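You operate a simulated robot arm through the tools that you are given. There is no shell and no other tool. Be economical: measure what you need, move in short steps, check, and stop when the job is done.

Carry out the task below with a simulated robot arm. There is one attempt and no reset: what you move stays moved.

TASK
Put the box from the yard table top and the glass on the teal tray.
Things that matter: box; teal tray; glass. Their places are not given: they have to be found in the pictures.

It is judged by the outcome, as a careful person would: the job done as asked, and still so three seconds after it is handed in. It fails if anything else is knocked over, pushed out of place, dropped, spilled or broken.

THE ROBOT
A 7-joint arm with a two-finger parallel gripper, fixed in place. Base frame: the origin is at the foot of the arm, x ahead of it, y to its left, z up; the work surface is at about z = 0. Lengths are in cm, angles in rad, forces in N, time in s.
With the tool pointing down near the work surface it reaches from about 22 to 58 cm from the base axis. Its first joint turns from -1.152 to 1.152 rad. Payload 2.5 kg.
Tool frame: the origin (TCP) lies between the finger pads and is the grasp point; the fingertips stand 2.3 cm ahead of it; z points along the fingers, y is the line along which they close. The gripper opens to 9.4 cm. The fingers are 3.8 cm wide and 1 cm thick; the gripper's body (5.4 by 9.6 cm) begins 3.9 cm behind the TCP.
Orientation is told as [roll, pitch, yaw] about the base's x, y, z axes, in that order, counted from this pose: with the fingers straight down and closing along the base's y, the tool's x points along the base's -x, its y along +y and its z along -z.

THE INTERFACE
- The arm moves only by the tool play_rows. Its arguments are lists of equal length, an entry for each row: "linear": the shift along the base's x, y, z in units of 30 mm (1.0 is 30 mm), a list of three; "delta_rot": the turn, a rotation vector about the base's x, y, z in units of 8 degrees (1.0 is 8 degrees), a list of three; "claw": the finger opening in cm, from 0 to 9.4. In form: {"linear": [[tx, ty, tz], ...], "delta_rot": [[rx, ry, rz], ...], "claw": [claw, ...]}. A call has 1 to 8 rows; each row shifts and turns the commanded pose from where the row before left it. A call with a number of a shift or a turn outside -1 to 1 is refused whole. A row lasts 0.2 s, in which the tool goes at most 5 cm and 0.15 rad; a call with a longer step from one row to the next is refused whole, and so is a gripper value outside its range. A pose out of reach is approached as far as the arm can. The call stops where the force on the tool passes 40 N (or 10 N more than at its start, if that is more) or the arm is blocked; 0.2 s more then pass. The fingers move at their own pace (about 10.8 cm/s each) and stop on an object; they squeeze with about 25 N. The grip force told is the motor's: it shows also when the fingers shut on nothing. Time passes only in rows, and 0.2 s behind the last, so rows that do not move let the fingers close. It gives the time, the measured TCP pose, the force on the tool (base axes), the opening and the grip force at its end, in the units of the frame above (readings bear some noise), and new pictures: "show" is both (left out), scene, wrist or none.
- Cameras (640 x 400 px; columns grow to the right, rows downward): "scene" is fixed at [10.36, -39.96, 54.18]; the picture's right is [0.93, -0.38, 0.00], its down [-0.22, -0.55, -0.81] and it looks along [0.31, 0.75, -0.59] (base axes); focal length 269 px, centre (320, 200). "wrist" rides on the gripper at [-3.9, 0, -4.4] in the tool frame; the picture's right is [0.00, -1.00, 0.00], its down [0.97, 0.00, -0.24] and it looks along [0.24, 0.00, 0.97] (tool axes); focal length 218 px, centre (320, 200).
- point_at(camera, pixels): for up to 12 pixels [column, row] of the newest picture of that camera ("zoom" is the newest enlarged one), the place [x, y, z] in the base frame of the surface seen there, good to about 0.2 cm. No time passes.
- zoom(camera, box): a new picture of the part [left, top, right, bottom] of that camera's present view, enlarged. No time passes.
- hand_in(): hands the job in; it is judged then, once.

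Work in short steps. Measure before you move; look again where a grasp or a placing could have gone wrong, and mend it. You have 60 turns and 120 pictures in all, the two below and enlarged ones among them. Open the gripper and draw the arm clear of the work before you hand the job in, unless the task says otherwise; then end with one line.

The tools are called after "Request:" by a JSON object that holds its "op" and its "data". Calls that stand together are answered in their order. play_rows: Moves the arm, as the interface text tells. Its arguments: {"type":"object","properties":{"linear":{"type":"array","items":{"type":"array","items":{"type":"number"}}},"delta_rot":{"type":"array","items":{"type":"array","items":{"type":"number"}}},"claw":{"type":"array","items":{"type":"number"}},"show":{"type":"string","enum":["both","scene","wrist","none"]}},"required":["linear","delta_rot","claw"]} The other tools are called the same way: point_at (camera, pixels) gives the place of the surface under pixels of a picture; zoom (camera, box) takes an enlarged picture of a part of a camera's view; hand_in () hands the job in.

At the start:

```text
time_s: 0.0
eef_pos: [43.64, 14.97, 36.87]
ee_rot: [-0.001, -0.001, -0.001]
contact_force: [-0.9, -0.2, 0.9]
gripper_width: 9.4
finger_force: 0.0
```

scene: 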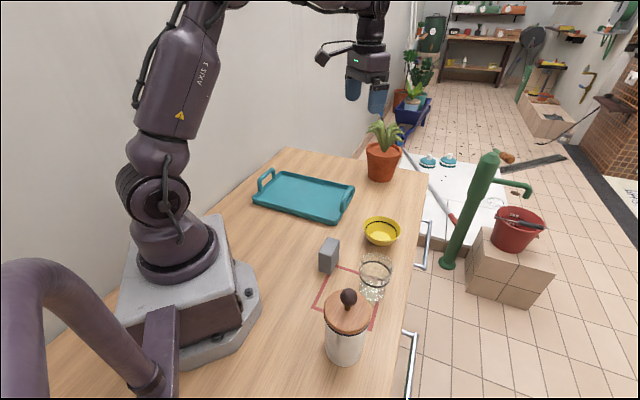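
wrist: 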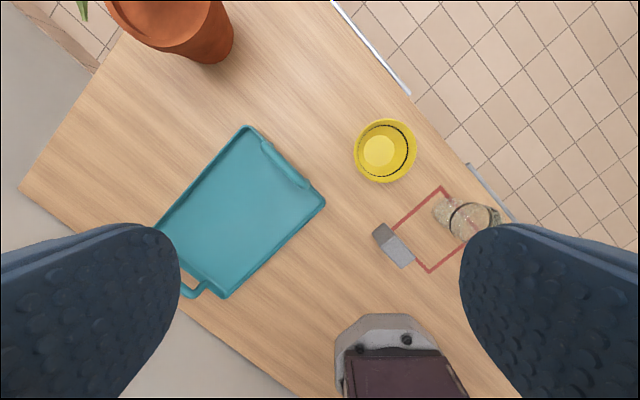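

The grey box is near scene (329,256), the glass near (374,277), and the tray near (304,195). I'll enlarge the view and measure them.

Request:
{"op": "zoom", "data": {"camera": "scene", "box": [280, 200, 440, 300]}}

Request:
{"op": "point_at", "data": {"camera": "scene", "pixels": [[328, 244], [323, 250], [336, 250], [320, 268], [332, 274], [339, 261], [304, 195], [258, 200], [285, 174], [352, 188], [332, 220], [372, 299]]}}

Request:
{"op": "point_at", "data": {"camera": "wrist", "pixels": [[380, 231], [388, 225], [375, 238], [404, 266], [414, 259], [398, 248], [470, 222], [440, 210], [247, 128], [324, 200], [222, 297], [158, 225]]}}

```text
4.00 times, centred on (360, 250) of scene
```

zoom: 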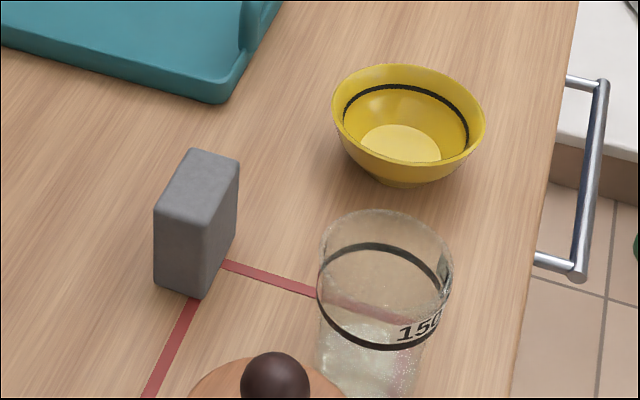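

```text
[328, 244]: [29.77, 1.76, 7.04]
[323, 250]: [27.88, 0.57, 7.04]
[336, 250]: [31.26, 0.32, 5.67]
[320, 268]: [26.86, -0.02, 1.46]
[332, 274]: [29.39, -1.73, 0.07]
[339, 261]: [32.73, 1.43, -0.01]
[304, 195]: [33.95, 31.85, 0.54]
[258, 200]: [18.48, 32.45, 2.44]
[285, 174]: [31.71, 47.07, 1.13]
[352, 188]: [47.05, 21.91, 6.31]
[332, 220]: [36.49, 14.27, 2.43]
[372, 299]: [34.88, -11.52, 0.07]
```

```text
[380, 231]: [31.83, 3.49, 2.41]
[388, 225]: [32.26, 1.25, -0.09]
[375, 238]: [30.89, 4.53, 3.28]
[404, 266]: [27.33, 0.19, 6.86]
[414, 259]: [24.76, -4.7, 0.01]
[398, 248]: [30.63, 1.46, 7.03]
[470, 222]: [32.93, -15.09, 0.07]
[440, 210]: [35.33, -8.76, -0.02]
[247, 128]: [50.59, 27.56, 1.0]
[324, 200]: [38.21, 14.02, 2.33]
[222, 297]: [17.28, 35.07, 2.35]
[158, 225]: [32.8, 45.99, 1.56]
```

Request:
{"op": "point_at", "data": {"camera": "zoom", "pixels": [[190, 152], [236, 163], [206, 218], [158, 208], [200, 293], [156, 280], [234, 232], [385, 214], [323, 250], [449, 270], [340, 345], [420, 330]]}}

Request:
{"op": "zoom", "data": {"camera": "wrist", "box": [360, 160, 520, 260]}}

Request:
{"op": "zoom", "data": {"camera": "scene", "box": [310, 240, 438, 320]}}

```text
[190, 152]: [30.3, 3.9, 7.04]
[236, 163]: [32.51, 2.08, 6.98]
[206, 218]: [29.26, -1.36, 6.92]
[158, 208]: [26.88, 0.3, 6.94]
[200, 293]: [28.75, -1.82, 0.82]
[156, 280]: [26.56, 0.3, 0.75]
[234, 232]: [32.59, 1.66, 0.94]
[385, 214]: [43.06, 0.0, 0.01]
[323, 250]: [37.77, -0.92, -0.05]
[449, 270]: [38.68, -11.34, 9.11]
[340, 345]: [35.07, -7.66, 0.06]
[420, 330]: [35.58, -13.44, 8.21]
```

```text
4.00 times, centred on (440, 210) of wrist
```

zoom: 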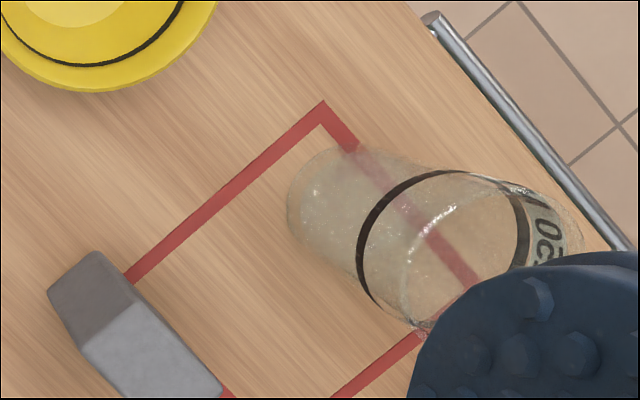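

```text
5.00 times, centred on (374, 280) of scene
```

zoom: 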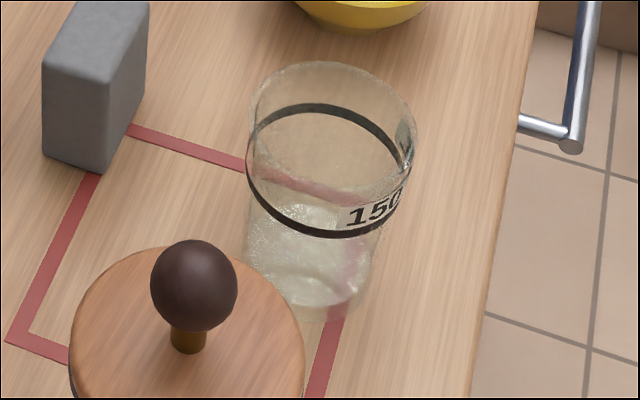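

The box is 3×5×7 cm with its centre at about (29.7, 1.2), and its long axis sits at about 46.6°. I'll move above it, turn the tool by 46.6° and narrow the gripper to 6.5 cm.

Request:
{"op": "play_rows", "data": {"linear": [[-0.581, -0.574, -0.787], [-0.581, -0.574, -0.787], [-0.581, -0.574, -0.787], [-0.581, -0.574, -0.787], [-0.581, -0.574, -0.787], [-0.581, -0.574, -0.787], [-0.581, -0.574, -0.787], [-0.581, -0.574, -0.787]], "delta_rot": [[0, 0, 0.729], [0, 0, 0.729], [0, 0, 0.729], [0, 0, 0.729], [0, 0, 0.729], [0, 0, 0.729], [0, 0, 0.729], [0, 0, 0.729]], "claw": [6.5, 6.5, 6.5, 6.5, 6.5, 6.5, 6.5, 6.5]}}

```text
time_s: 1.8
eef_pos: [29.7, 0.86, 17.83]
ee_rot: [0.0, 0.0, 0.817]
contact_force: [-0.5, 1.1, -0.1]
gripper_width: 6.49
finger_force: 0.0
```

scene: 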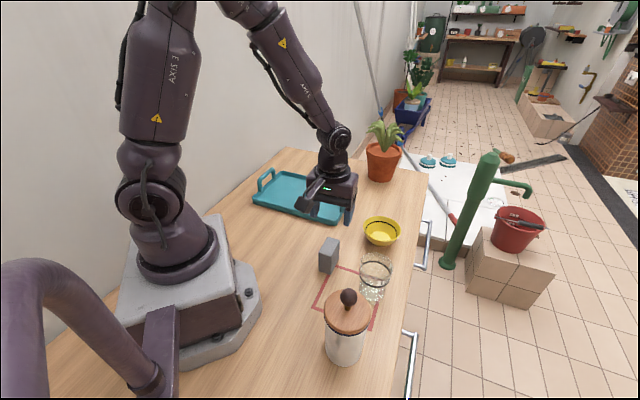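
wrist: 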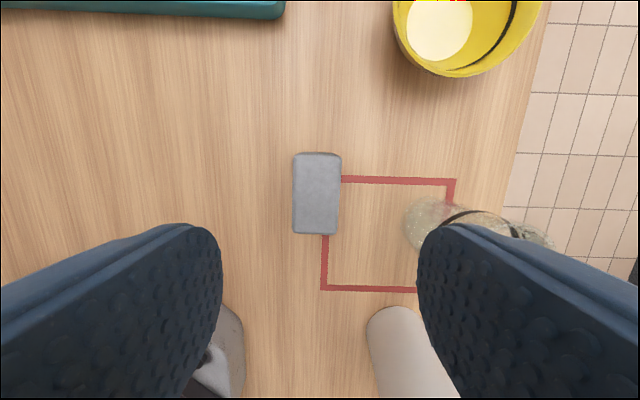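

Request:
{"op": "point_at", "data": {"camera": "wrist", "pixels": [[297, 157], [336, 157], [336, 229], [297, 229], [316, 193], [390, 320], [427, 222], [406, 230], [440, 200], [391, 310]]}}

Request:
{"op": "zoom", "data": {"camera": "scene", "box": [290, 220, 430, 380]}}

```text
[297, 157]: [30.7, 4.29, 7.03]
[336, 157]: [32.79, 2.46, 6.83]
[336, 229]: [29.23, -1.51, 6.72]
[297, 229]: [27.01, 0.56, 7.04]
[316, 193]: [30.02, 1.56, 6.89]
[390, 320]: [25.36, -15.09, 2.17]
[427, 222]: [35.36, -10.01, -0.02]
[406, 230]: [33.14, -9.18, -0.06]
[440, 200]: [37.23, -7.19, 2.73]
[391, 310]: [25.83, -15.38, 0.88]
```

```text
2.50 times, centred on (360, 300) of scene
```

zoom: 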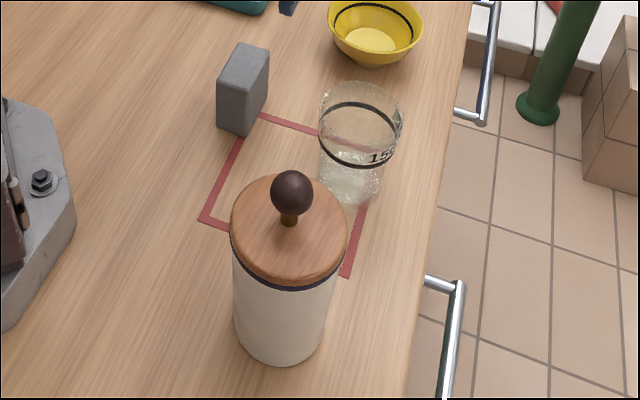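

The box top centre is at (29.9, 1.45). I'll shift slightly, go down to z≈4.3 and close.

Request:
{"op": "play_rows", "data": {"linear": [[0.07, 0.19, -0.9], [0, 0, -0.9], [0, 0, -0.9], [0, 0, -0.9], [0, 0, -0.9], [0, 0, 0], [0, 0, 0], [0, 0, 0]], "delta_rot": [[0, 0, 0], [0, 0, 0], [0, 0, 0], [0, 0, 0], [0, 0, 0], [0, 0, 0], [0, 0, 0], [0, 0, 0]], "claw": [6.5, 6.5, 6.5, 6.5, 6.5, 6.5, 2.0, 2.0]}}

```text
time_s: 3.6
eef_pos: [30.0, 1.67, 4.47]
ee_rot: [-0.001, 0.001, 0.815]
contact_force: [0.7, 0.7, 0.0]
gripper_width: 3.46
finger_force: 25.3
```

scene: 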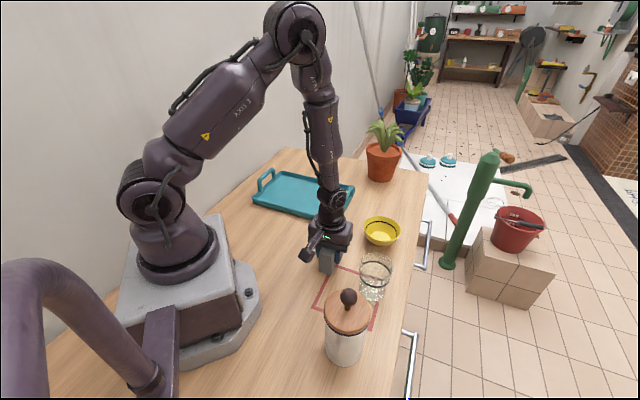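
wrist: 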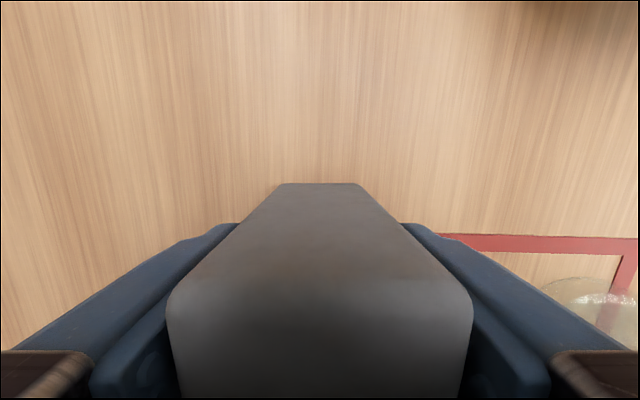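

Gripped at 3.46 cm. I'll lift 9 cm, then carry the box toward the far half of the tray.

Request:
{"op": "play_rows", "data": {"linear": [[0, 0, 1], [0, 0, 1], [0, 0, 1], [0, 1, 0], [0, 1, 0], [0, 1, 0], [0, 1, 0], [0, 1, 0]], "delta_rot": [[0, 0, 0], [0, 0, 0], [0, 0, 0], [0, 0, 0], [0, 0, 0], [0, 0, 0], [0, 0, 0], [0, 0, 0]], "claw": [2, 2, 2, 2, 2, 2, 2, 2], "show": "none"}}

Request:
{"op": "play_rows", "data": {"linear": [[0, 1, 0], [0, 1, 0], [0, 1, 0], [0, 1, 0], [0, 1, 0], [0, 1, 0], [0, 0, 0]], "delta_rot": [[0, 0, 0], [0, 0, 0], [0, 0, 0], [0, 0, 0], [0, 0, 0], [0, 0, 0], [0, 0, 0]], "claw": [2, 2, 2, 2, 2, 2, 2]}}

```text
time_s: 5.4
eef_pos: [30.02, 16.84, 13.53]
ee_rot: [0.001, 0.0, 0.815]
contact_force: [-0.9, 0.4, 0.1]
gripper_width: 1.98
finger_force: 0.1
```

```text
time_s: 7.0
eef_pos: [29.99, 34.7, 13.53]
ee_rot: [0.001, 0.0, 0.815]
contact_force: [0.2, 0.0, 0.9]
gripper_width: 1.97
finger_force: 0.0
```

scene: 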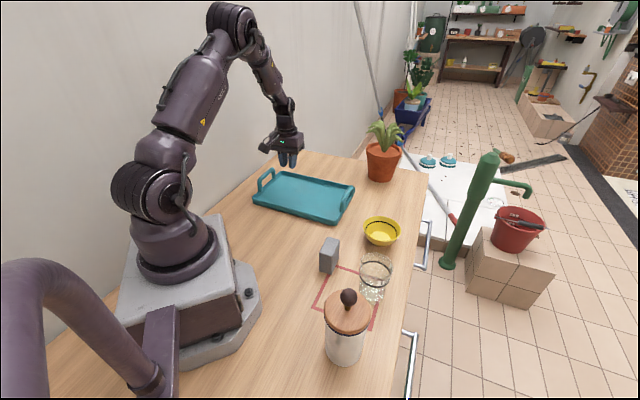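
wrist: 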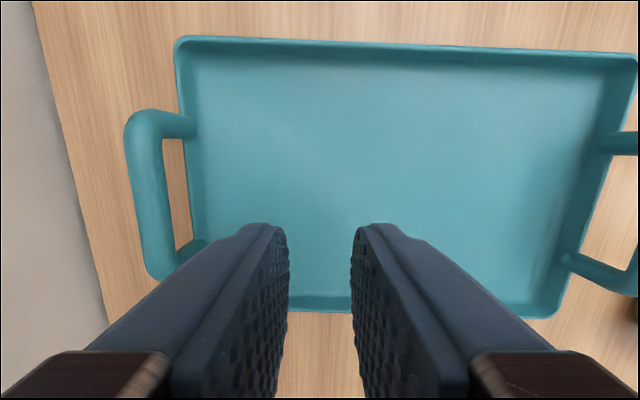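

The box slipped out of the grip and is still standing at (329,256). While I'm over the tray I'll measure it, and I'll check the box's present pose.

Request:
{"op": "point_at", "data": {"camera": "wrist", "pixels": [[180, 42], [632, 60], [550, 310], [205, 235], [390, 170], [290, 160], [480, 160], [600, 140], [165, 125], [200, 70], [600, 80], [320, 297]]}}

Request:
{"op": "zoom", "data": {"camera": "scene", "box": [280, 200, 440, 300]}}

Request:
{"op": "point_at", "data": {"camera": "zoom", "pixels": [[190, 152], [236, 163], [206, 218], [158, 208], [200, 293], [156, 280], [234, 232]]}}

```text
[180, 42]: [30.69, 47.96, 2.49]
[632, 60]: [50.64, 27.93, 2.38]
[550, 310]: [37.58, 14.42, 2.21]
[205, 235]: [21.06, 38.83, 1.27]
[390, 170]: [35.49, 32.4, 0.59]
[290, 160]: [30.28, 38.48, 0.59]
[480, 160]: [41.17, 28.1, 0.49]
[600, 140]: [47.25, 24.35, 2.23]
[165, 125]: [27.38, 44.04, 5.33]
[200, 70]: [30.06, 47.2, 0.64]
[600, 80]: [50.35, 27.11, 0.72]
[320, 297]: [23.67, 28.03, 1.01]
```

```text
4.00 times, centred on (360, 250) of scene
```

zoom: 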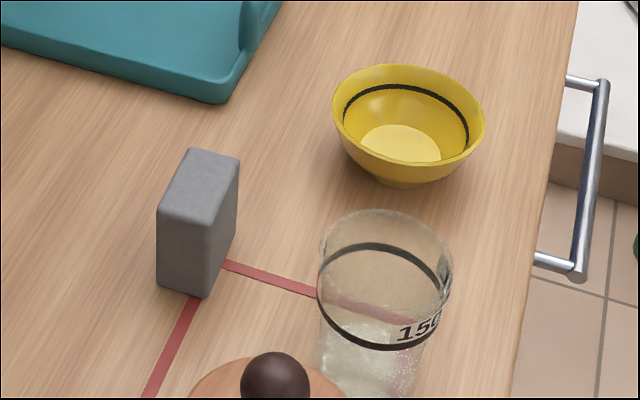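

```text
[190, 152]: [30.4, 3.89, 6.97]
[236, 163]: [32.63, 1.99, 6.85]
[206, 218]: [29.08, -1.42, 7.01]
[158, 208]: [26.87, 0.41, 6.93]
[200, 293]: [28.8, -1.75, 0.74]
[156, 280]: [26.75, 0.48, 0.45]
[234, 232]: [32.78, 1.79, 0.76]
```

The box is upright at about (29.85, 1.35) and hardly moved. I'll return to it and grip lower, with a longer squeeze and a slow lift.

Request:
{"op": "play_rows", "data": {"linear": [[0, -1, 0], [0, -1, 0], [0, -1, 0], [0, -1, 0], [0, -1, 0], [0, -1, 0], [0, -1, 0], [0, -1, 0]], "delta_rot": [[0, 0, 0], [0, 0, 0], [0, 0, 0], [0, 0, 0], [0, 0, 0], [0, 0, 0], [0, 0, 0], [0, 0, 0]], "claw": [6.5, 6.5, 6.5, 6.5, 6.5, 6.5, 6.5, 6.5], "show": "none"}}

Request:
{"op": "play_rows", "data": {"linear": [[0, -1, 0], [0, -1, 0], [0, -1, 0], [0, -0.1, 0], [0, 0, 0]], "delta_rot": [[0, 0, 0], [0, 0, 0], [0, 0, 0], [0, 0, 0], [0, 0, 0]], "claw": [6.5, 6.5, 6.5, 6.5, 6.5], "show": "wrist"}}

```text
time_s: 8.8
eef_pos: [29.92, 10.7, 13.2]
ee_rot: [0.0, -0.001, 0.814]
contact_force: [-0.4, 0.8, 0.7]
gripper_width: 6.49
finger_force: 0.0
```

```text
time_s: 10.0
eef_pos: [30.02, 1.33, 13.43]
ee_rot: [0.001, 0.0, 0.814]
contact_force: [0.5, 0.6, 0.0]
gripper_width: 6.49
finger_force: 0.0
```

wrist: 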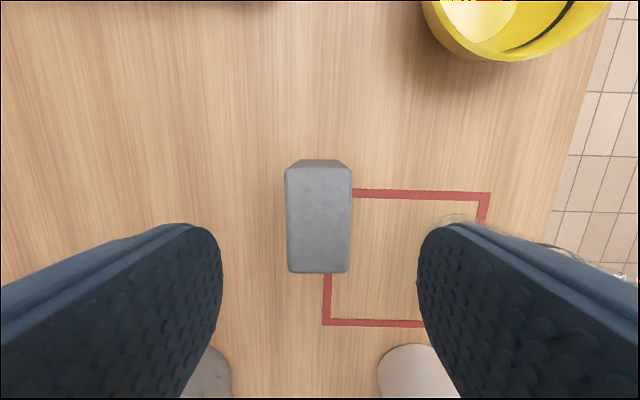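

The box is centred at column 319 and aligned. I'll go down to z≈3.6 and squeeze for longer.

Request:
{"op": "play_rows", "data": {"linear": [[0, 0, -0.82], [0, 0, -0.82], [0, 0, -0.82], [0, 0, -0.82], [0, 0, 0], [0, 0, 0], [0, 0, 0], [0, 0, 0]], "delta_rot": [[0, 0, 0], [0, 0, 0], [0, 0, 0], [0, 0, 0], [0, 0, 0], [0, 0, 0], [0, 0, 0], [0, 0, 0]], "claw": [6.5, 6.5, 6.5, 6.5, 0, 0, 0, 0], "show": "none"}}

Request:
{"op": "play_rows", "data": {"linear": [[0, 0, 0.1], [0, 0, 0.1], [0, 0, 0.1], [0, 0, 0.1], [0, 0, 0.1], [0, 0, 0.1]], "delta_rot": [[0, 0, 0], [0, 0, 0], [0, 0, 0], [0, 0, 0], [0, 0, 0], [0, 0, 0]], "claw": [0, 0, 0, 0, 0, 0]}}

```text
time_s: 11.8
eef_pos: [29.95, 1.39, 3.54]
ee_rot: [0.002, 0.001, 0.814]
contact_force: [-0.5, 0.0, -1.0]
gripper_width: 3.48
finger_force: 25.1
```

```text
time_s: 13.2
eef_pos: [30.02, 1.46, 5.43]
ee_rot: [0.002, 0.0, 0.814]
contact_force: [0.1, 0.0, -1.8]
gripper_width: 3.49
finger_force: 25.3
```

scene: 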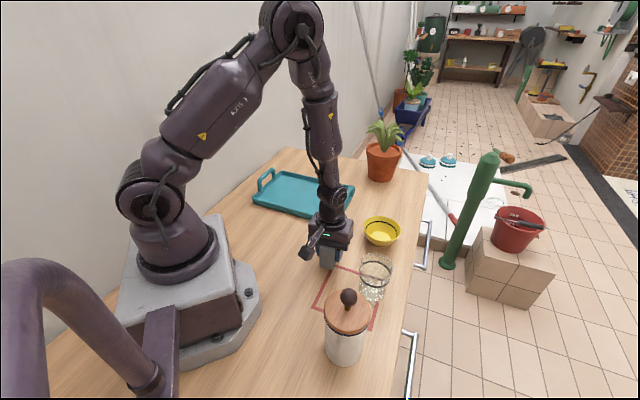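
wrist: 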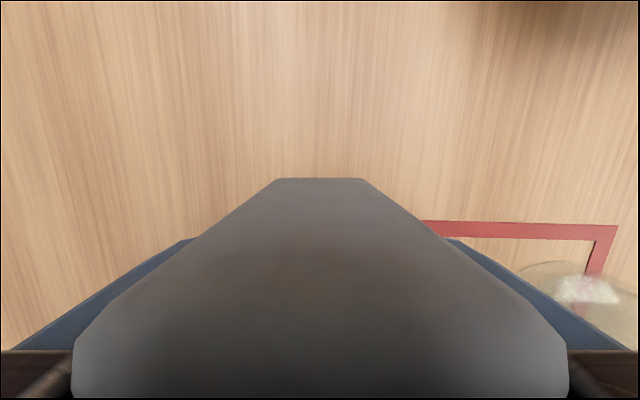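

The force of −1.8 N suggests the box is hanging from the gripper. I'll zoom in to check the gap under it.

Request:
{"op": "zoom", "data": {"camera": "scene", "box": [280, 220, 376, 280]}}

```text
6.67 times, centred on (328, 250) of scene
```

zoom: 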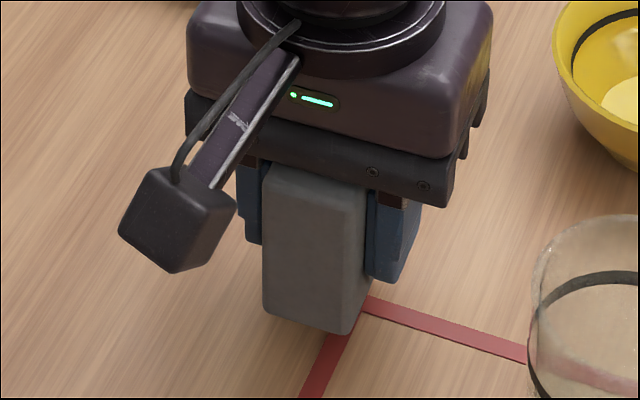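

The box is lifted. I'll raise it gently further.

Request:
{"op": "play_rows", "data": {"linear": [[0, 0, 0.15], [0, 0, 0.2], [0, 0, 0.3], [0, 0, 0.4], [0, 0, 0.4], [0, 0, 0.4], [0, 0, 0.3], [0, 0, 0.15]], "delta_rot": [[0, 0, 0], [0, 0, 0], [0, 0, 0], [0, 0, 0], [0, 0, 0], [0, 0, 0], [0, 0, 0], [0, 0, 0]], "claw": [0, 0, 0, 0, 0, 0, 0, 0], "show": "none"}}

Request:
{"op": "play_rows", "data": {"linear": [[0, 0.15, 0], [0, 0.3, 0], [0, 0.5, 0], [0, 0.6, 0], [0, 0.6, 0], [0, 0.6, 0], [0, 0.6, 0], [0, 0.6, 0]], "delta_rot": [[0, 0, 0], [0, 0, 0], [0, 0, 0], [0, 0, 0], [0, 0, 0], [0, 0, 0], [0, 0, 0], [0, 0, 0]], "claw": [0, 0, 0, 0, 0, 0, 0, 0], "show": "wrist"}}

```text
time_s: 15.0
eef_pos: [29.95, 1.52, 12.29]
ee_rot: [0.002, 0.001, 0.815]
contact_force: [-0.1, 0.6, -1.1]
gripper_width: 3.46
finger_force: 25.1
```

```text
time_s: 16.8
eef_pos: [30.0, 13.32, 12.31]
ee_rot: [0.002, -0.001, 0.813]
contact_force: [0.0, 0.5, -1.0]
gripper_width: 3.47
finger_force: 24.9
```

wrist: 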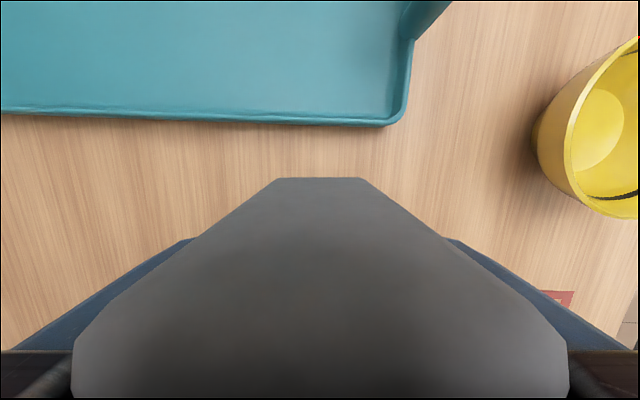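

Still held. On to the box target at (30, 35.7).

Request:
{"op": "play_rows", "data": {"linear": [[0, 0.6, 0], [0, 0.6, 0], [0, 0.6, 0], [0, 0.6, 0], [0, 0.6, 0], [0, 0.6, 0], [0, 0.6, 0], [0, 0.6, 0]], "delta_rot": [[0, 0, 0], [0, 0, 0], [0, 0, 0], [0, 0, 0], [0, 0, 0], [0, 0, 0], [0, 0, 0], [0, 0, 0]], "claw": [0, 0, 0, 0, 0, 0, 0, 0], "show": "none"}}

Request:
{"op": "play_rows", "data": {"linear": [[0, 0.6, 0], [0, 0.6, 0], [0, 0.6, 0], [0, 0.5, 0], [0, 0.3, 0], [0, 0.1, 0], [0, 0, 0]], "delta_rot": [[0, 0, 0], [0, 0, 0], [0, 0, 0], [0, 0, 0], [0, 0, 0], [0, 0, 0], [0, 0, 0]], "claw": [0, 0, 0, 0, 0, 0, 0]}}

```text
time_s: 18.6
eef_pos: [29.92, 27.81, 12.22]
ee_rot: [0.003, 0.001, 0.814]
contact_force: [-0.3, -0.9, -1.4]
gripper_width: 3.45
finger_force: 25.4
```

```text
time_s: 20.2
eef_pos: [29.89, 35.7, 12.18]
ee_rot: [0.0, 0.0, 0.812]
contact_force: [0.3, 1.5, -0.5]
gripper_width: 3.45
finger_force: 24.9
```

scene: 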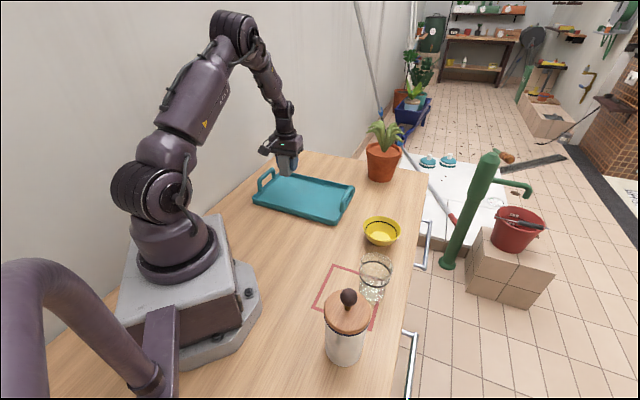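
wrist: 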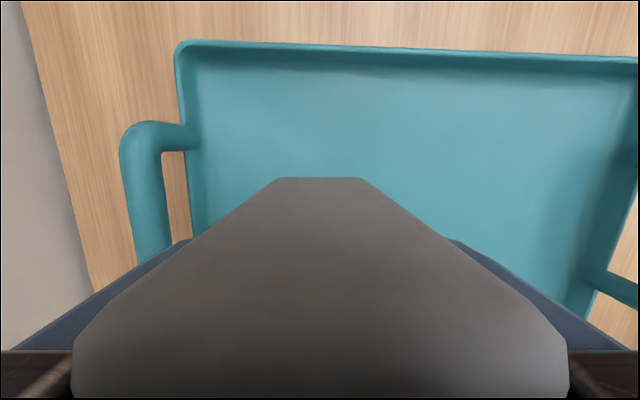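

Over the tray and clear of the rims. I'll lower to z≈4.1, slowing at the end.

Request:
{"op": "play_rows", "data": {"linear": [[0, 0, -0.3], [0, 0, -0.5], [0, 0, -0.5], [0, 0, -0.5], [0, 0, -0.4], [0, 0, -0.3], [0, 0, -0.13], [0, 0, 0]], "delta_rot": [[0, 0, 0], [0, 0, 0], [0, 0, 0], [0, 0, 0], [0, 0, 0], [0, 0, 0], [0, 0, 0], [0, 0, 0]], "claw": [0, 0, 0, 0, 0, 0, 0, 0], "show": "scene"}}

Request:
{"op": "zoom", "data": {"camera": "scene", "box": [240, 140, 368, 220]}}

```text
time_s: 22.0
eef_pos: [29.93, 35.71, 4.38]
ee_rot: [0.0, 0.0, 0.815]
contact_force: [0.5, -0.8, -0.9]
gripper_width: 3.49
finger_force: 24.9
```

scene: 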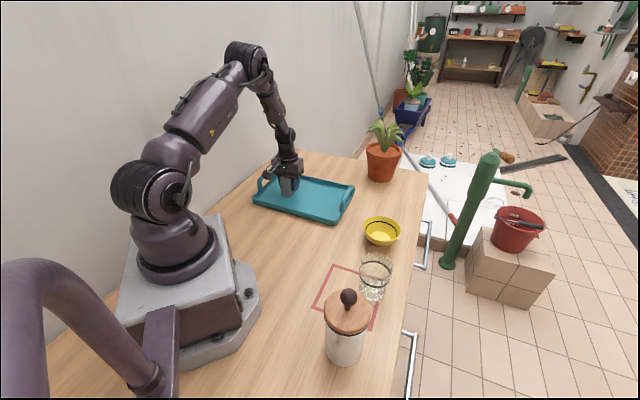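

```text
5.00 times, centred on (304, 180) of scene
```

zoom: 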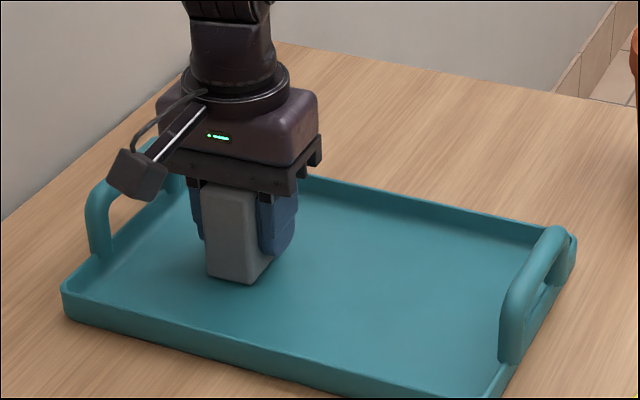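

About 0.3 cm is left. I'll lower in tiny steps, watch the contact, then release.

Request:
{"op": "play_rows", "data": {"linear": [[0, 0, -0.04], [0, 0, -0.04], [0, 0, -0.02], [0, 0, 0]], "delta_rot": [[0, 0, 0], [0, 0, 0], [0, 0, 0], [0, 0, 0]], "claw": [0, 0, 0, 0], "show": "none"}}

```text
time_s: 23.0
eef_pos: [29.88, 35.82, 4.22]
ee_rot: [-0.001, -0.001, 0.816]
contact_force: [-2.8, -5.3, 14.9]
gripper_width: 3.46
finger_force: 24.6
```

Contact reads 14.9 N upward, so the box is resting on the tray. I'll open to 6.5 cm gently and rise straight up.

Request:
{"op": "play_rows", "data": {"linear": [[0, 0, 0.02], [0, 0, 0], [0, 0, 0], [0, 0, 0.5], [0, 0, 0.9], [0, 0, 1], [0, 0, 1], [0, 0, 1]], "delta_rot": [[0, 0, 0], [0, 0, 0], [0, 0, 0], [0, 0, 0], [0, 0, 0], [0, 0, 0], [0, 0, 0], [0, 0, 0]], "claw": [4.0, 5.0, 6.5, 6.5, 6.5, 6.5, 6.5, 6.5]}}

Request:
{"op": "zoom", "data": {"camera": "scene", "box": [240, 140, 368, 220]}}

```text
time_s: 24.8
eef_pos: [29.86, 35.84, 17.33]
ee_rot: [0.001, 0.0, 0.813]
contact_force: [0.8, 0.2, -1.0]
gripper_width: 6.51
finger_force: 0.0
```

scene: 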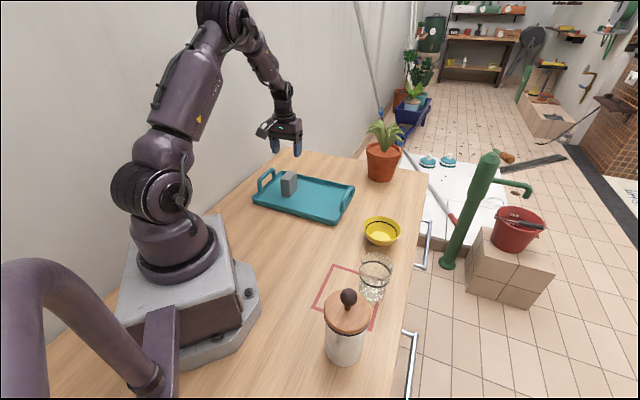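
wrist: 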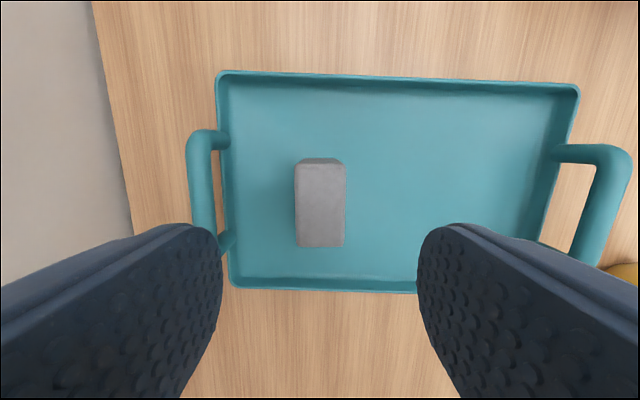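

```text
5.00 times, centred on (304, 180) of scene
```

zoom: 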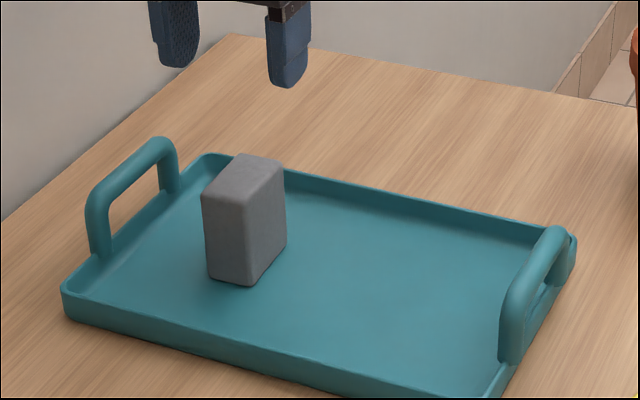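

The box stands on the tray. Next is the glass: I'll move above (35.8, −9.8) at z≈22 with the gripper fully open.

Request:
{"op": "play_rows", "data": {"linear": [[0.12, -0.5, 0.6], [0.12, -0.95, 0.6], [0.12, -1, 0.4], [0.12, -1, 0], [0.12, -1, 0], [0.12, -1, 0], [0.12, -1, 0], [0.12, -1, 0]], "delta_rot": [[0, 0, 0], [0, 0, 0], [0, 0, 0], [0, 0, 0], [0, 0, 0], [0, 0, 0], [0, 0, 0], [0, 0, 0]], "claw": [9.4, 9.4, 9.4, 9.4, 9.4, 9.4, 9.4, 9.4], "show": "none"}}

Request:
{"op": "play_rows", "data": {"linear": [[0.12, -1, 0], [0.12, -1, 0], [0.12, -1, 0], [0.12, -1, 0], [0.12, -1, 0], [0.12, -1, 0], [0.12, -1, 0], [0.12, -0.7, 0]], "delta_rot": [[0, 0, 0], [0, 0, 0], [0, 0, 0], [0, 0, 0], [0, 0, 0], [0, 0, 0], [0, 0, 0], [0, 0, 0]], "claw": [9.4, 9.4, 9.4, 9.4, 9.4, 9.4, 9.4, 9.4]}}

Request:
{"op": "zoom", "data": {"camera": "wrist", "box": [240, 120, 400, 220]}}

```text
time_s: 26.6
eef_pos: [32.74, 13.36, 22.08]
ee_rot: [0.002, -0.001, 0.815]
contact_force: [-0.3, 1.1, 0.6]
gripper_width: 9.41
finger_force: 0.0
```

```text
time_s: 28.4
eef_pos: [35.73, -9.82, 22.21]
ee_rot: [0.002, -0.001, 0.814]
contact_force: [-0.7, 0.1, 0.3]
gripper_width: 9.4
finger_force: 0.0
```

scene: 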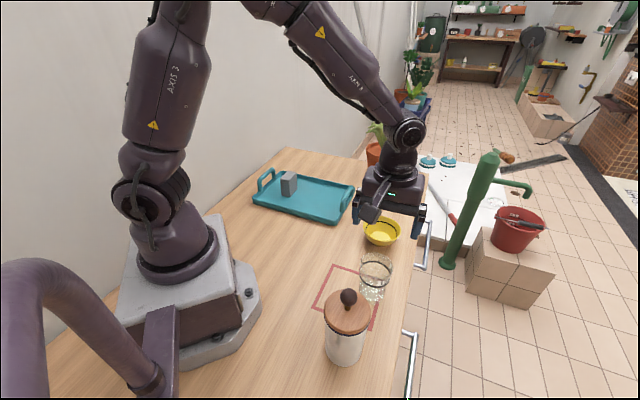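
wrist: 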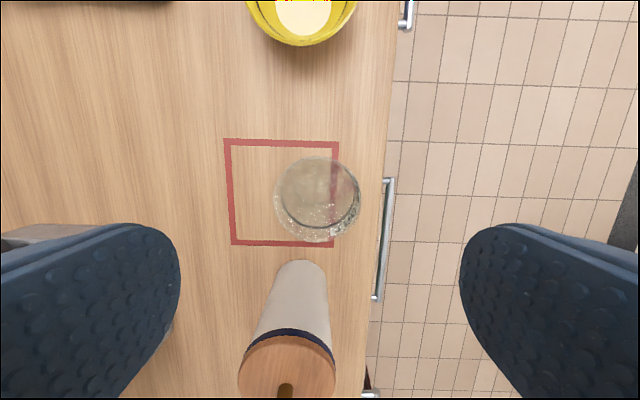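

```text
4.00 times, centred on (320, 170) of wrist
```

zoom: 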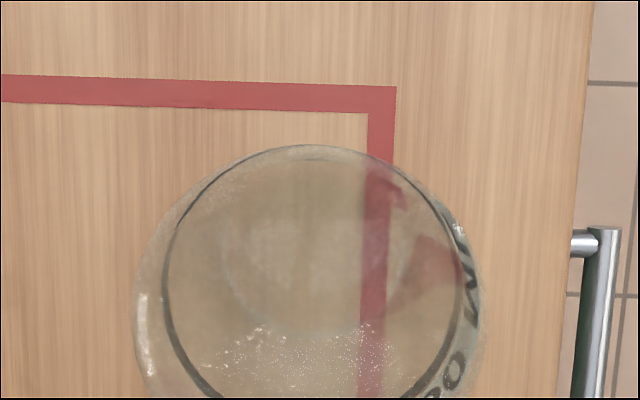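

The rim centre at wrist (318,199) lines up with the TCP axis. It is about 6.7 cm across and about 10.8 cm high by my estimate. I'll lower to z≈7.6, leaving the gripper body clear of the rim.

Request:
{"op": "play_rows", "data": {"linear": [[0, 0, -0.7], [0, 0, -0.7], [0, 0, -0.7], [0, 0, -0.7], [0, 0, -0.7], [0, 0, -0.5], [0, 0, 0]], "delta_rot": [[0, 0, 0], [0, 0, 0], [0, 0, 0], [0, 0, 0], [0, 0, 0], [0, 0, 0], [0, 0, 0]], "claw": [9.4, 9.4, 9.4, 9.4, 9.4, 9.4, 9.4]}}

Request:
{"op": "zoom", "data": {"camera": "scene", "box": [300, 200, 460, 300]}}

```text
time_s: 30.0
eef_pos: [35.83, -9.73, 10.1]
ee_rot: [-0.001, -0.002, 0.815]
contact_force: [-0.8, -0.2, 0.2]
gripper_width: 9.39
finger_force: 0.1
```

scene: 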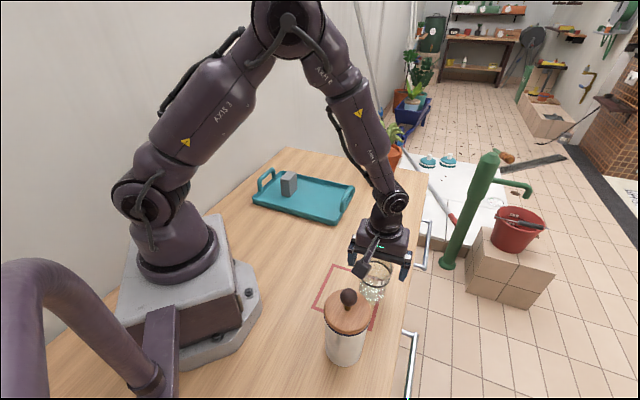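
wrist: 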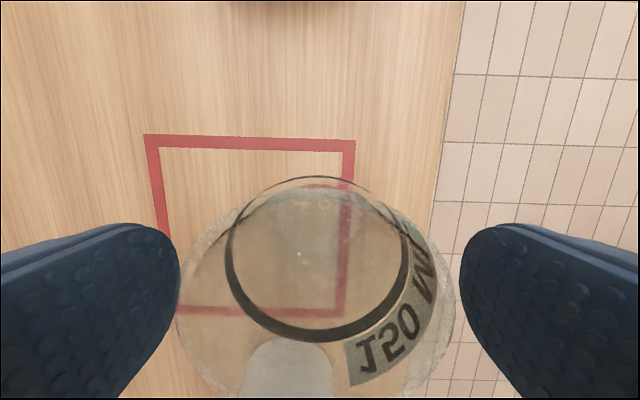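

```text
4.00 times, centred on (380, 250) of scene
```

zoom: 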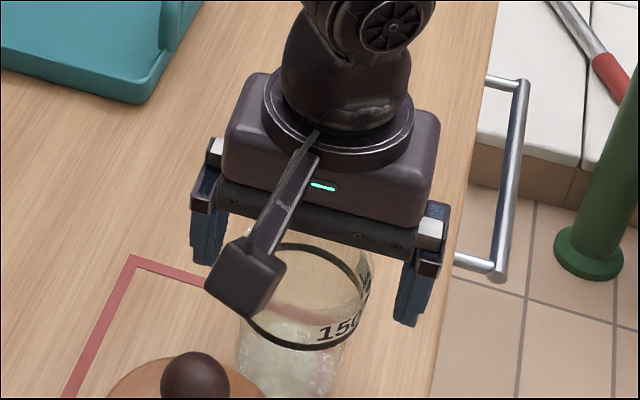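

Request:
{"op": "point_at", "data": {"camera": "zoom", "pixels": [[235, 260], [250, 310], [225, 295], [195, 370], [280, 190], [370, 230], [150, 375], [250, 370]]}}

```text
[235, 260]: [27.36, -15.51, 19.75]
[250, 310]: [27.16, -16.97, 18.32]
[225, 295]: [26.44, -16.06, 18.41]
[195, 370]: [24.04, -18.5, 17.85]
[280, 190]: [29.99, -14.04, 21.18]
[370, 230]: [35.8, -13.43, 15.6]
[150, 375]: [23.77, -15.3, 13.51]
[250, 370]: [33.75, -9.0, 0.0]
```

The gripper has a protrusion whose underside is at z≈18, near (26.5, −16.3). That is close to the jar's knob at (24, −18.5) with its top at z≈18. I'll rise and turn back to yaw 0, so that the protrusion points away from the jar.

Request:
{"op": "play_rows", "data": {"linear": [[0, 0, 1], [0, 0, 0.9], [0, 0, 0], [0, 0, 0], [0, 0, 0], [0, 0, 0], [0, 0, 0], [0, 0, 0]], "delta_rot": [[0, 0, 0], [0, 0, 0], [0, 0, -0.973], [0, 0, -0.973], [0, 0, -0.973], [0, 0, -0.973], [0, 0, -0.973], [0, 0, -0.973]], "claw": [9.4, 9.4, 9.4, 9.4, 9.4, 9.4, 9.4, 9.4]}}

```text
time_s: 31.8
eef_pos: [35.63, -9.75, 15.79]
ee_rot: [0.0, -0.001, -0.002]
contact_force: [0.7, -1.0, 0.4]
gripper_width: 9.38
finger_force: 0.1
```

scene: 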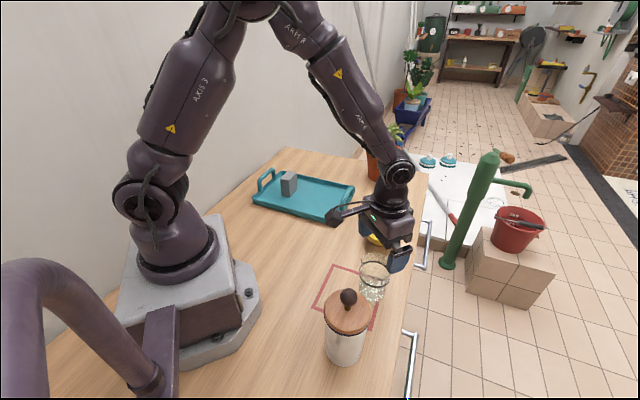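
wrist: 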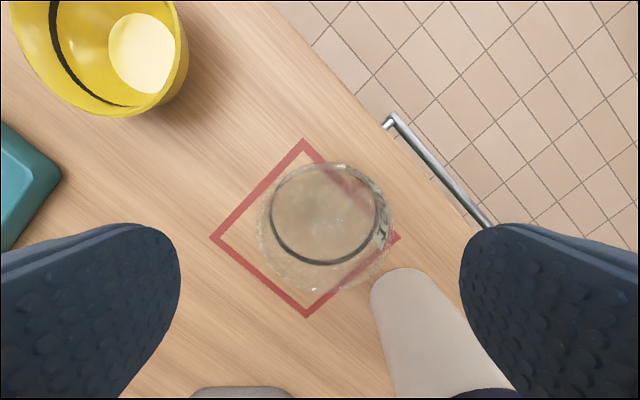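

The rim centre at wrist (324,227) lies 0.2 cm towards −y, and the rim height works out to about 10 cm. I'll correct for that, go down to z≈7 and look before closing.

Request:
{"op": "play_rows", "data": {"linear": [[0, -0.06, -0.6], [0, 0, -0.6], [0, 0, -0.6], [0, 0, -0.6], [0, 0, -0.4], [0, 0, -0.13], [0, 0, 0]], "delta_rot": [[0, 0, 0], [0, 0, 0], [0, 0, 0], [0, 0, 0], [0, 0, 0], [0, 0, 0], [0, 0, 0]], "claw": [9.4, 9.4, 9.4, 9.4, 9.4, 9.4, 9.4]}}

Request:
{"op": "zoom", "data": {"camera": "scene", "box": [300, 210, 460, 310]}}

```text
time_s: 33.4
eef_pos: [35.75, -9.89, 6.98]
ee_rot: [0.001, -0.001, 0.0]
contact_force: [-0.2, -0.9, -0.1]
gripper_width: 9.4
finger_force: 0.1
```

scene: 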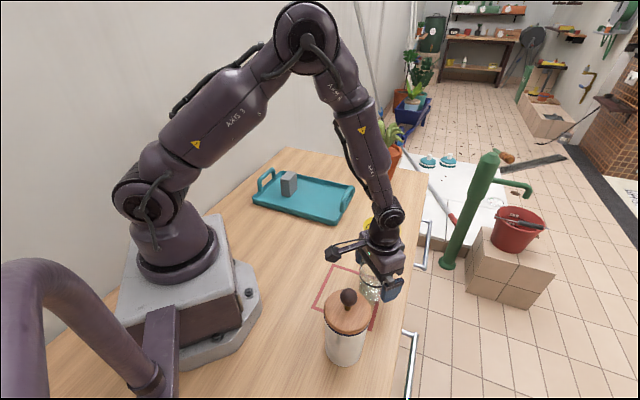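
wrist: 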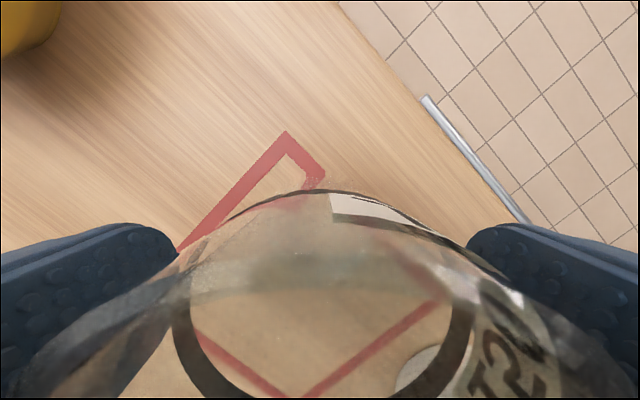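

```text
4.00 times, centred on (380, 260) of scene
```

zoom: 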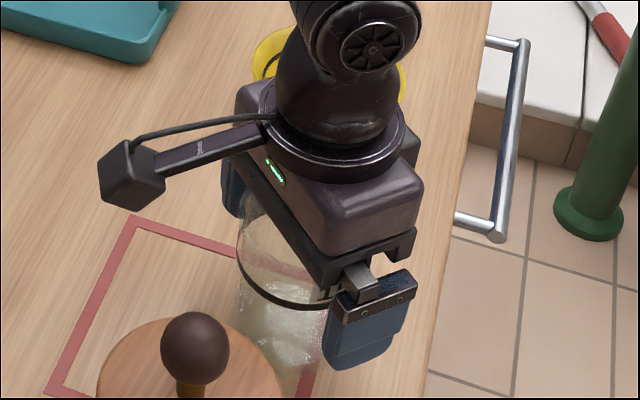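

The fingers straddle the glass and nothing touches. Close and hold, then lift very gently.

Request:
{"op": "play_rows", "data": {"linear": [[0, 0, 0], [0, 0, 0], [0, 0, 0], [0, 0, 0]], "delta_rot": [[0, 0, 0], [0, 0, 0], [0, 0, 0], [0, 0, 0]], "claw": [7.5, 6.5, 5.5, 5.0], "show": "wrist"}}

```text
time_s: 34.4
eef_pos: [35.67, -9.88, 7.07]
ee_rot: [0.002, -0.001, 0.0]
contact_force: [-0.2, 0.0, 0.0]
gripper_width: 7.01
finger_force: 24.8
```

wrist: 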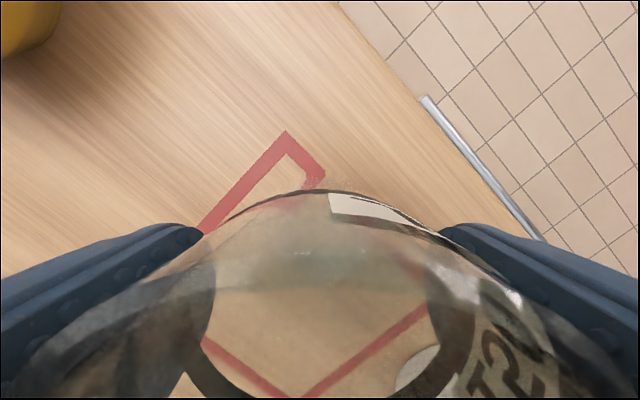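

Gripped at 7.0 cm with 24.8 N. Gentle lift.

Request:
{"op": "play_rows", "data": {"linear": [[0, 0, 0.05], [0, 0, 0.1], [0, 0, 0.1], [0, 0, 0.1], [0, 0, 0.1], [0, 0, 0.1], [0, 0, 0.1], [0, 0, 0.05]], "delta_rot": [[0, 0, 0], [0, 0, 0], [0, 0, 0], [0, 0, 0], [0, 0, 0], [0, 0, 0], [0, 0, 0], [0, 0, 0]], "claw": [5, 5, 5, 5, 5, 5, 5, 5]}}

Request:
{"op": "zoom", "data": {"camera": "scene", "box": [300, 210, 460, 310]}}

```text
time_s: 36.2
eef_pos: [35.71, -9.94, 9.05]
ee_rot: [0.0, -0.001, 0.0]
contact_force: [0.2, -0.3, -1.5]
gripper_width: 6.98
finger_force: 24.7
```

scene: 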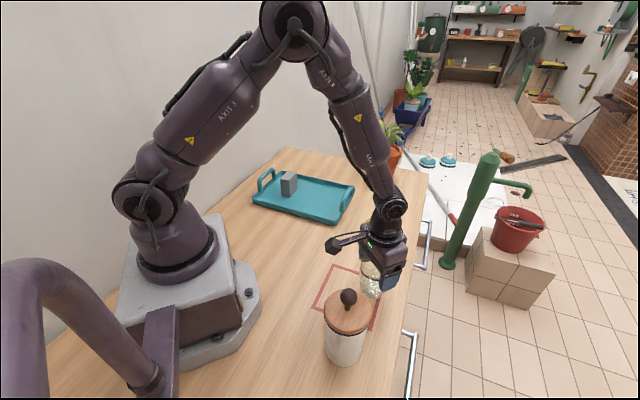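
wrist: 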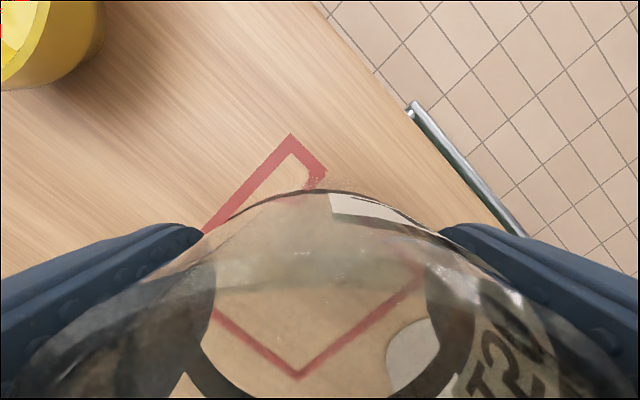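

```text
4.00 times, centred on (380, 260) of scene
```

zoom: 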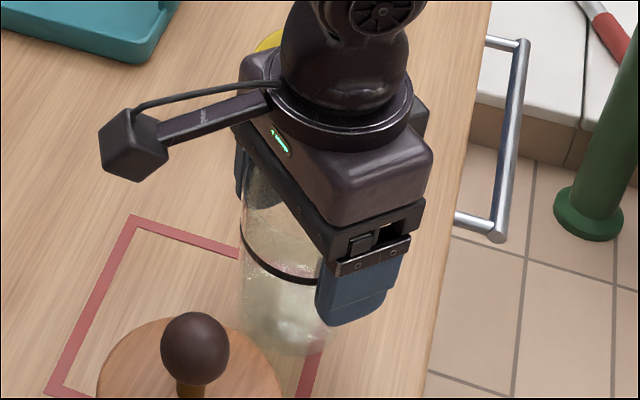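

The glass is lifted. I'll raise it about 8 cm more, gently.

Request:
{"op": "play_rows", "data": {"linear": [[0, 0, 0.12], [0, 0, 0.25], [0, 0, 0.4], [0, 0, 0.5], [0, 0, 0.5], [0, 0, 0.4], [0, 0, 0.25], [0, 0, 0.12]], "delta_rot": [[0, 0, 0], [0, 0, 0], [0, 0, 0], [0, 0, 0], [0, 0, 0], [0, 0, 0], [0, 0, 0], [0, 0, 0]], "claw": [5, 5, 5, 5, 5, 5, 5, 5], "show": "none"}}

Request:
{"op": "play_rows", "data": {"linear": [[0, 0.1, 0], [0, 0.2, 0], [0.03, 0.35, 0], [0.03, 0.5, 0], [0.03, 0.6, 0], [0.03, 0.6, 0], [0.03, 0.6, 0], [0.03, 0.6, 0]], "delta_rot": [[0, 0, 0], [0, 0, 0], [0, 0, 0], [0, 0, 0], [0, 0, 0], [0, 0, 0], [0, 0, 0], [0, 0, 0]], "claw": [5, 5, 5, 5, 5, 5, 5, 5], "show": "wrist"}}

```text
time_s: 38.0
eef_pos: [35.61, -9.81, 16.9]
ee_rot: [0.001, 0.001, 0.0]
contact_force: [-0.3, 0.8, -0.9]
gripper_width: 6.99
finger_force: 24.8
```

```text
time_s: 39.8
eef_pos: [36.28, 0.84, 16.89]
ee_rot: [0.0, 0.001, 0.0]
contact_force: [-0.3, 0.3, -1.1]
gripper_width: 7.01
finger_force: 24.7
```

wrist: 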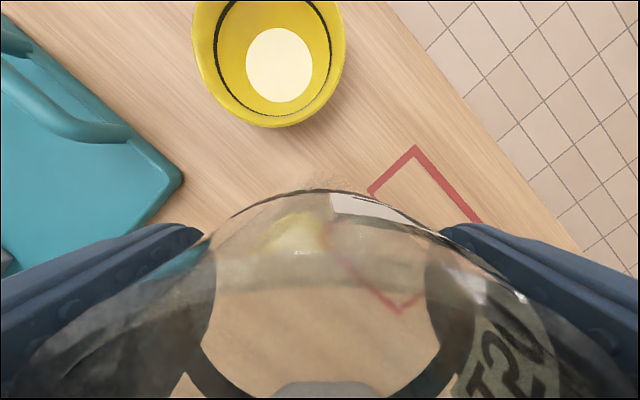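

Firm. Continuing to the target at (37.7, 27.6).

Request:
{"op": "play_rows", "data": {"linear": [[0.03, 0.6, 0], [0.03, 0.6, 0], [0.03, 0.6, 0], [0.03, 0.6, 0], [0.03, 0.6, 0], [0.03, 0.6, 0], [0.03, 0.6, 0], [0.03, 0.6, 0]], "delta_rot": [[0, 0, 0], [0, 0, 0], [0, 0, 0], [0, 0, 0], [0, 0, 0], [0, 0, 0], [0, 0, 0], [0, 0, 0]], "claw": [5, 5, 5, 5, 5, 5, 5, 5], "show": "none"}}

Request:
{"op": "play_rows", "data": {"linear": [[0.03, 0.6, 0], [0.03, 0.6, 0], [0.03, 0.6, 0], [0.03, 0.6, 0], [0.03, 0.6, 0], [0.03, 0.5, 0], [0.03, 0.35, 0], [0, 0.2, 0]], "delta_rot": [[0, 0, 0], [0, 0, 0], [0, 0, 0], [0, 0, 0], [0, 0, 0], [0, 0, 0], [0, 0, 0], [0, 0, 0]], "claw": [5, 5, 5, 5, 5, 5, 5, 5]}}

Request:
{"op": "zoom", "data": {"camera": "scene", "box": [240, 130, 400, 230]}}

```text
time_s: 41.6
eef_pos: [36.97, 15.32, 16.8]
ee_rot: [-0.001, 0.001, -0.001]
contact_force: [-0.4, -0.1, -1.4]
gripper_width: 6.98
finger_force: 24.7
```

```text
time_s: 43.4
eef_pos: [37.66, 27.32, 16.92]
ee_rot: [0.0, 0.0, 0.0]
contact_force: [0.4, -0.6, -2.1]
gripper_width: 6.98
finger_force: 25.3
```

scene: 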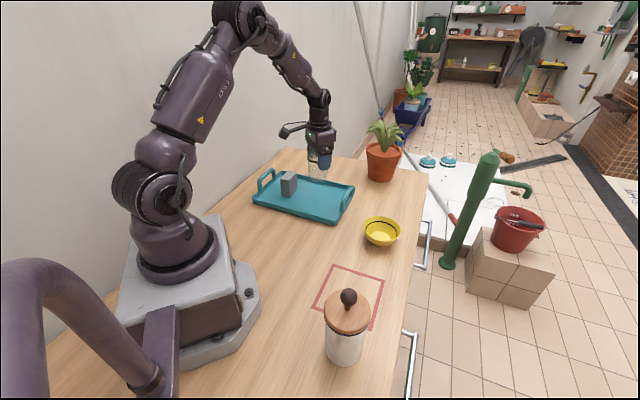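
wrist: 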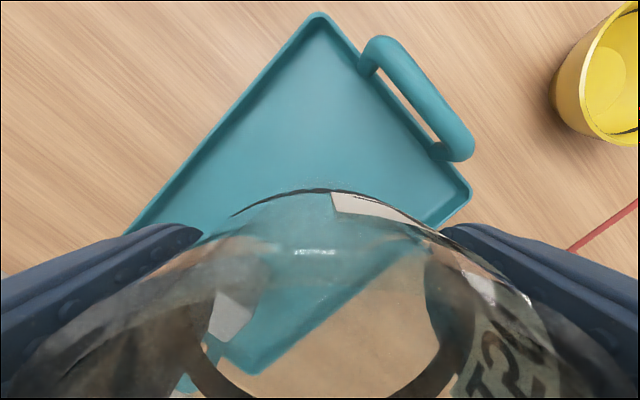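

```text
4.00 times, centred on (320, 180) of scene
```

zoom: 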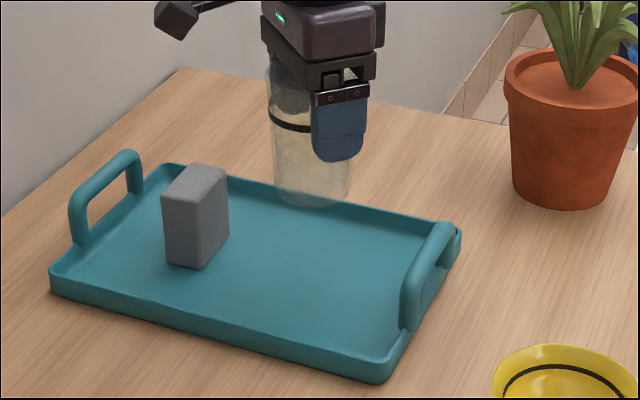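

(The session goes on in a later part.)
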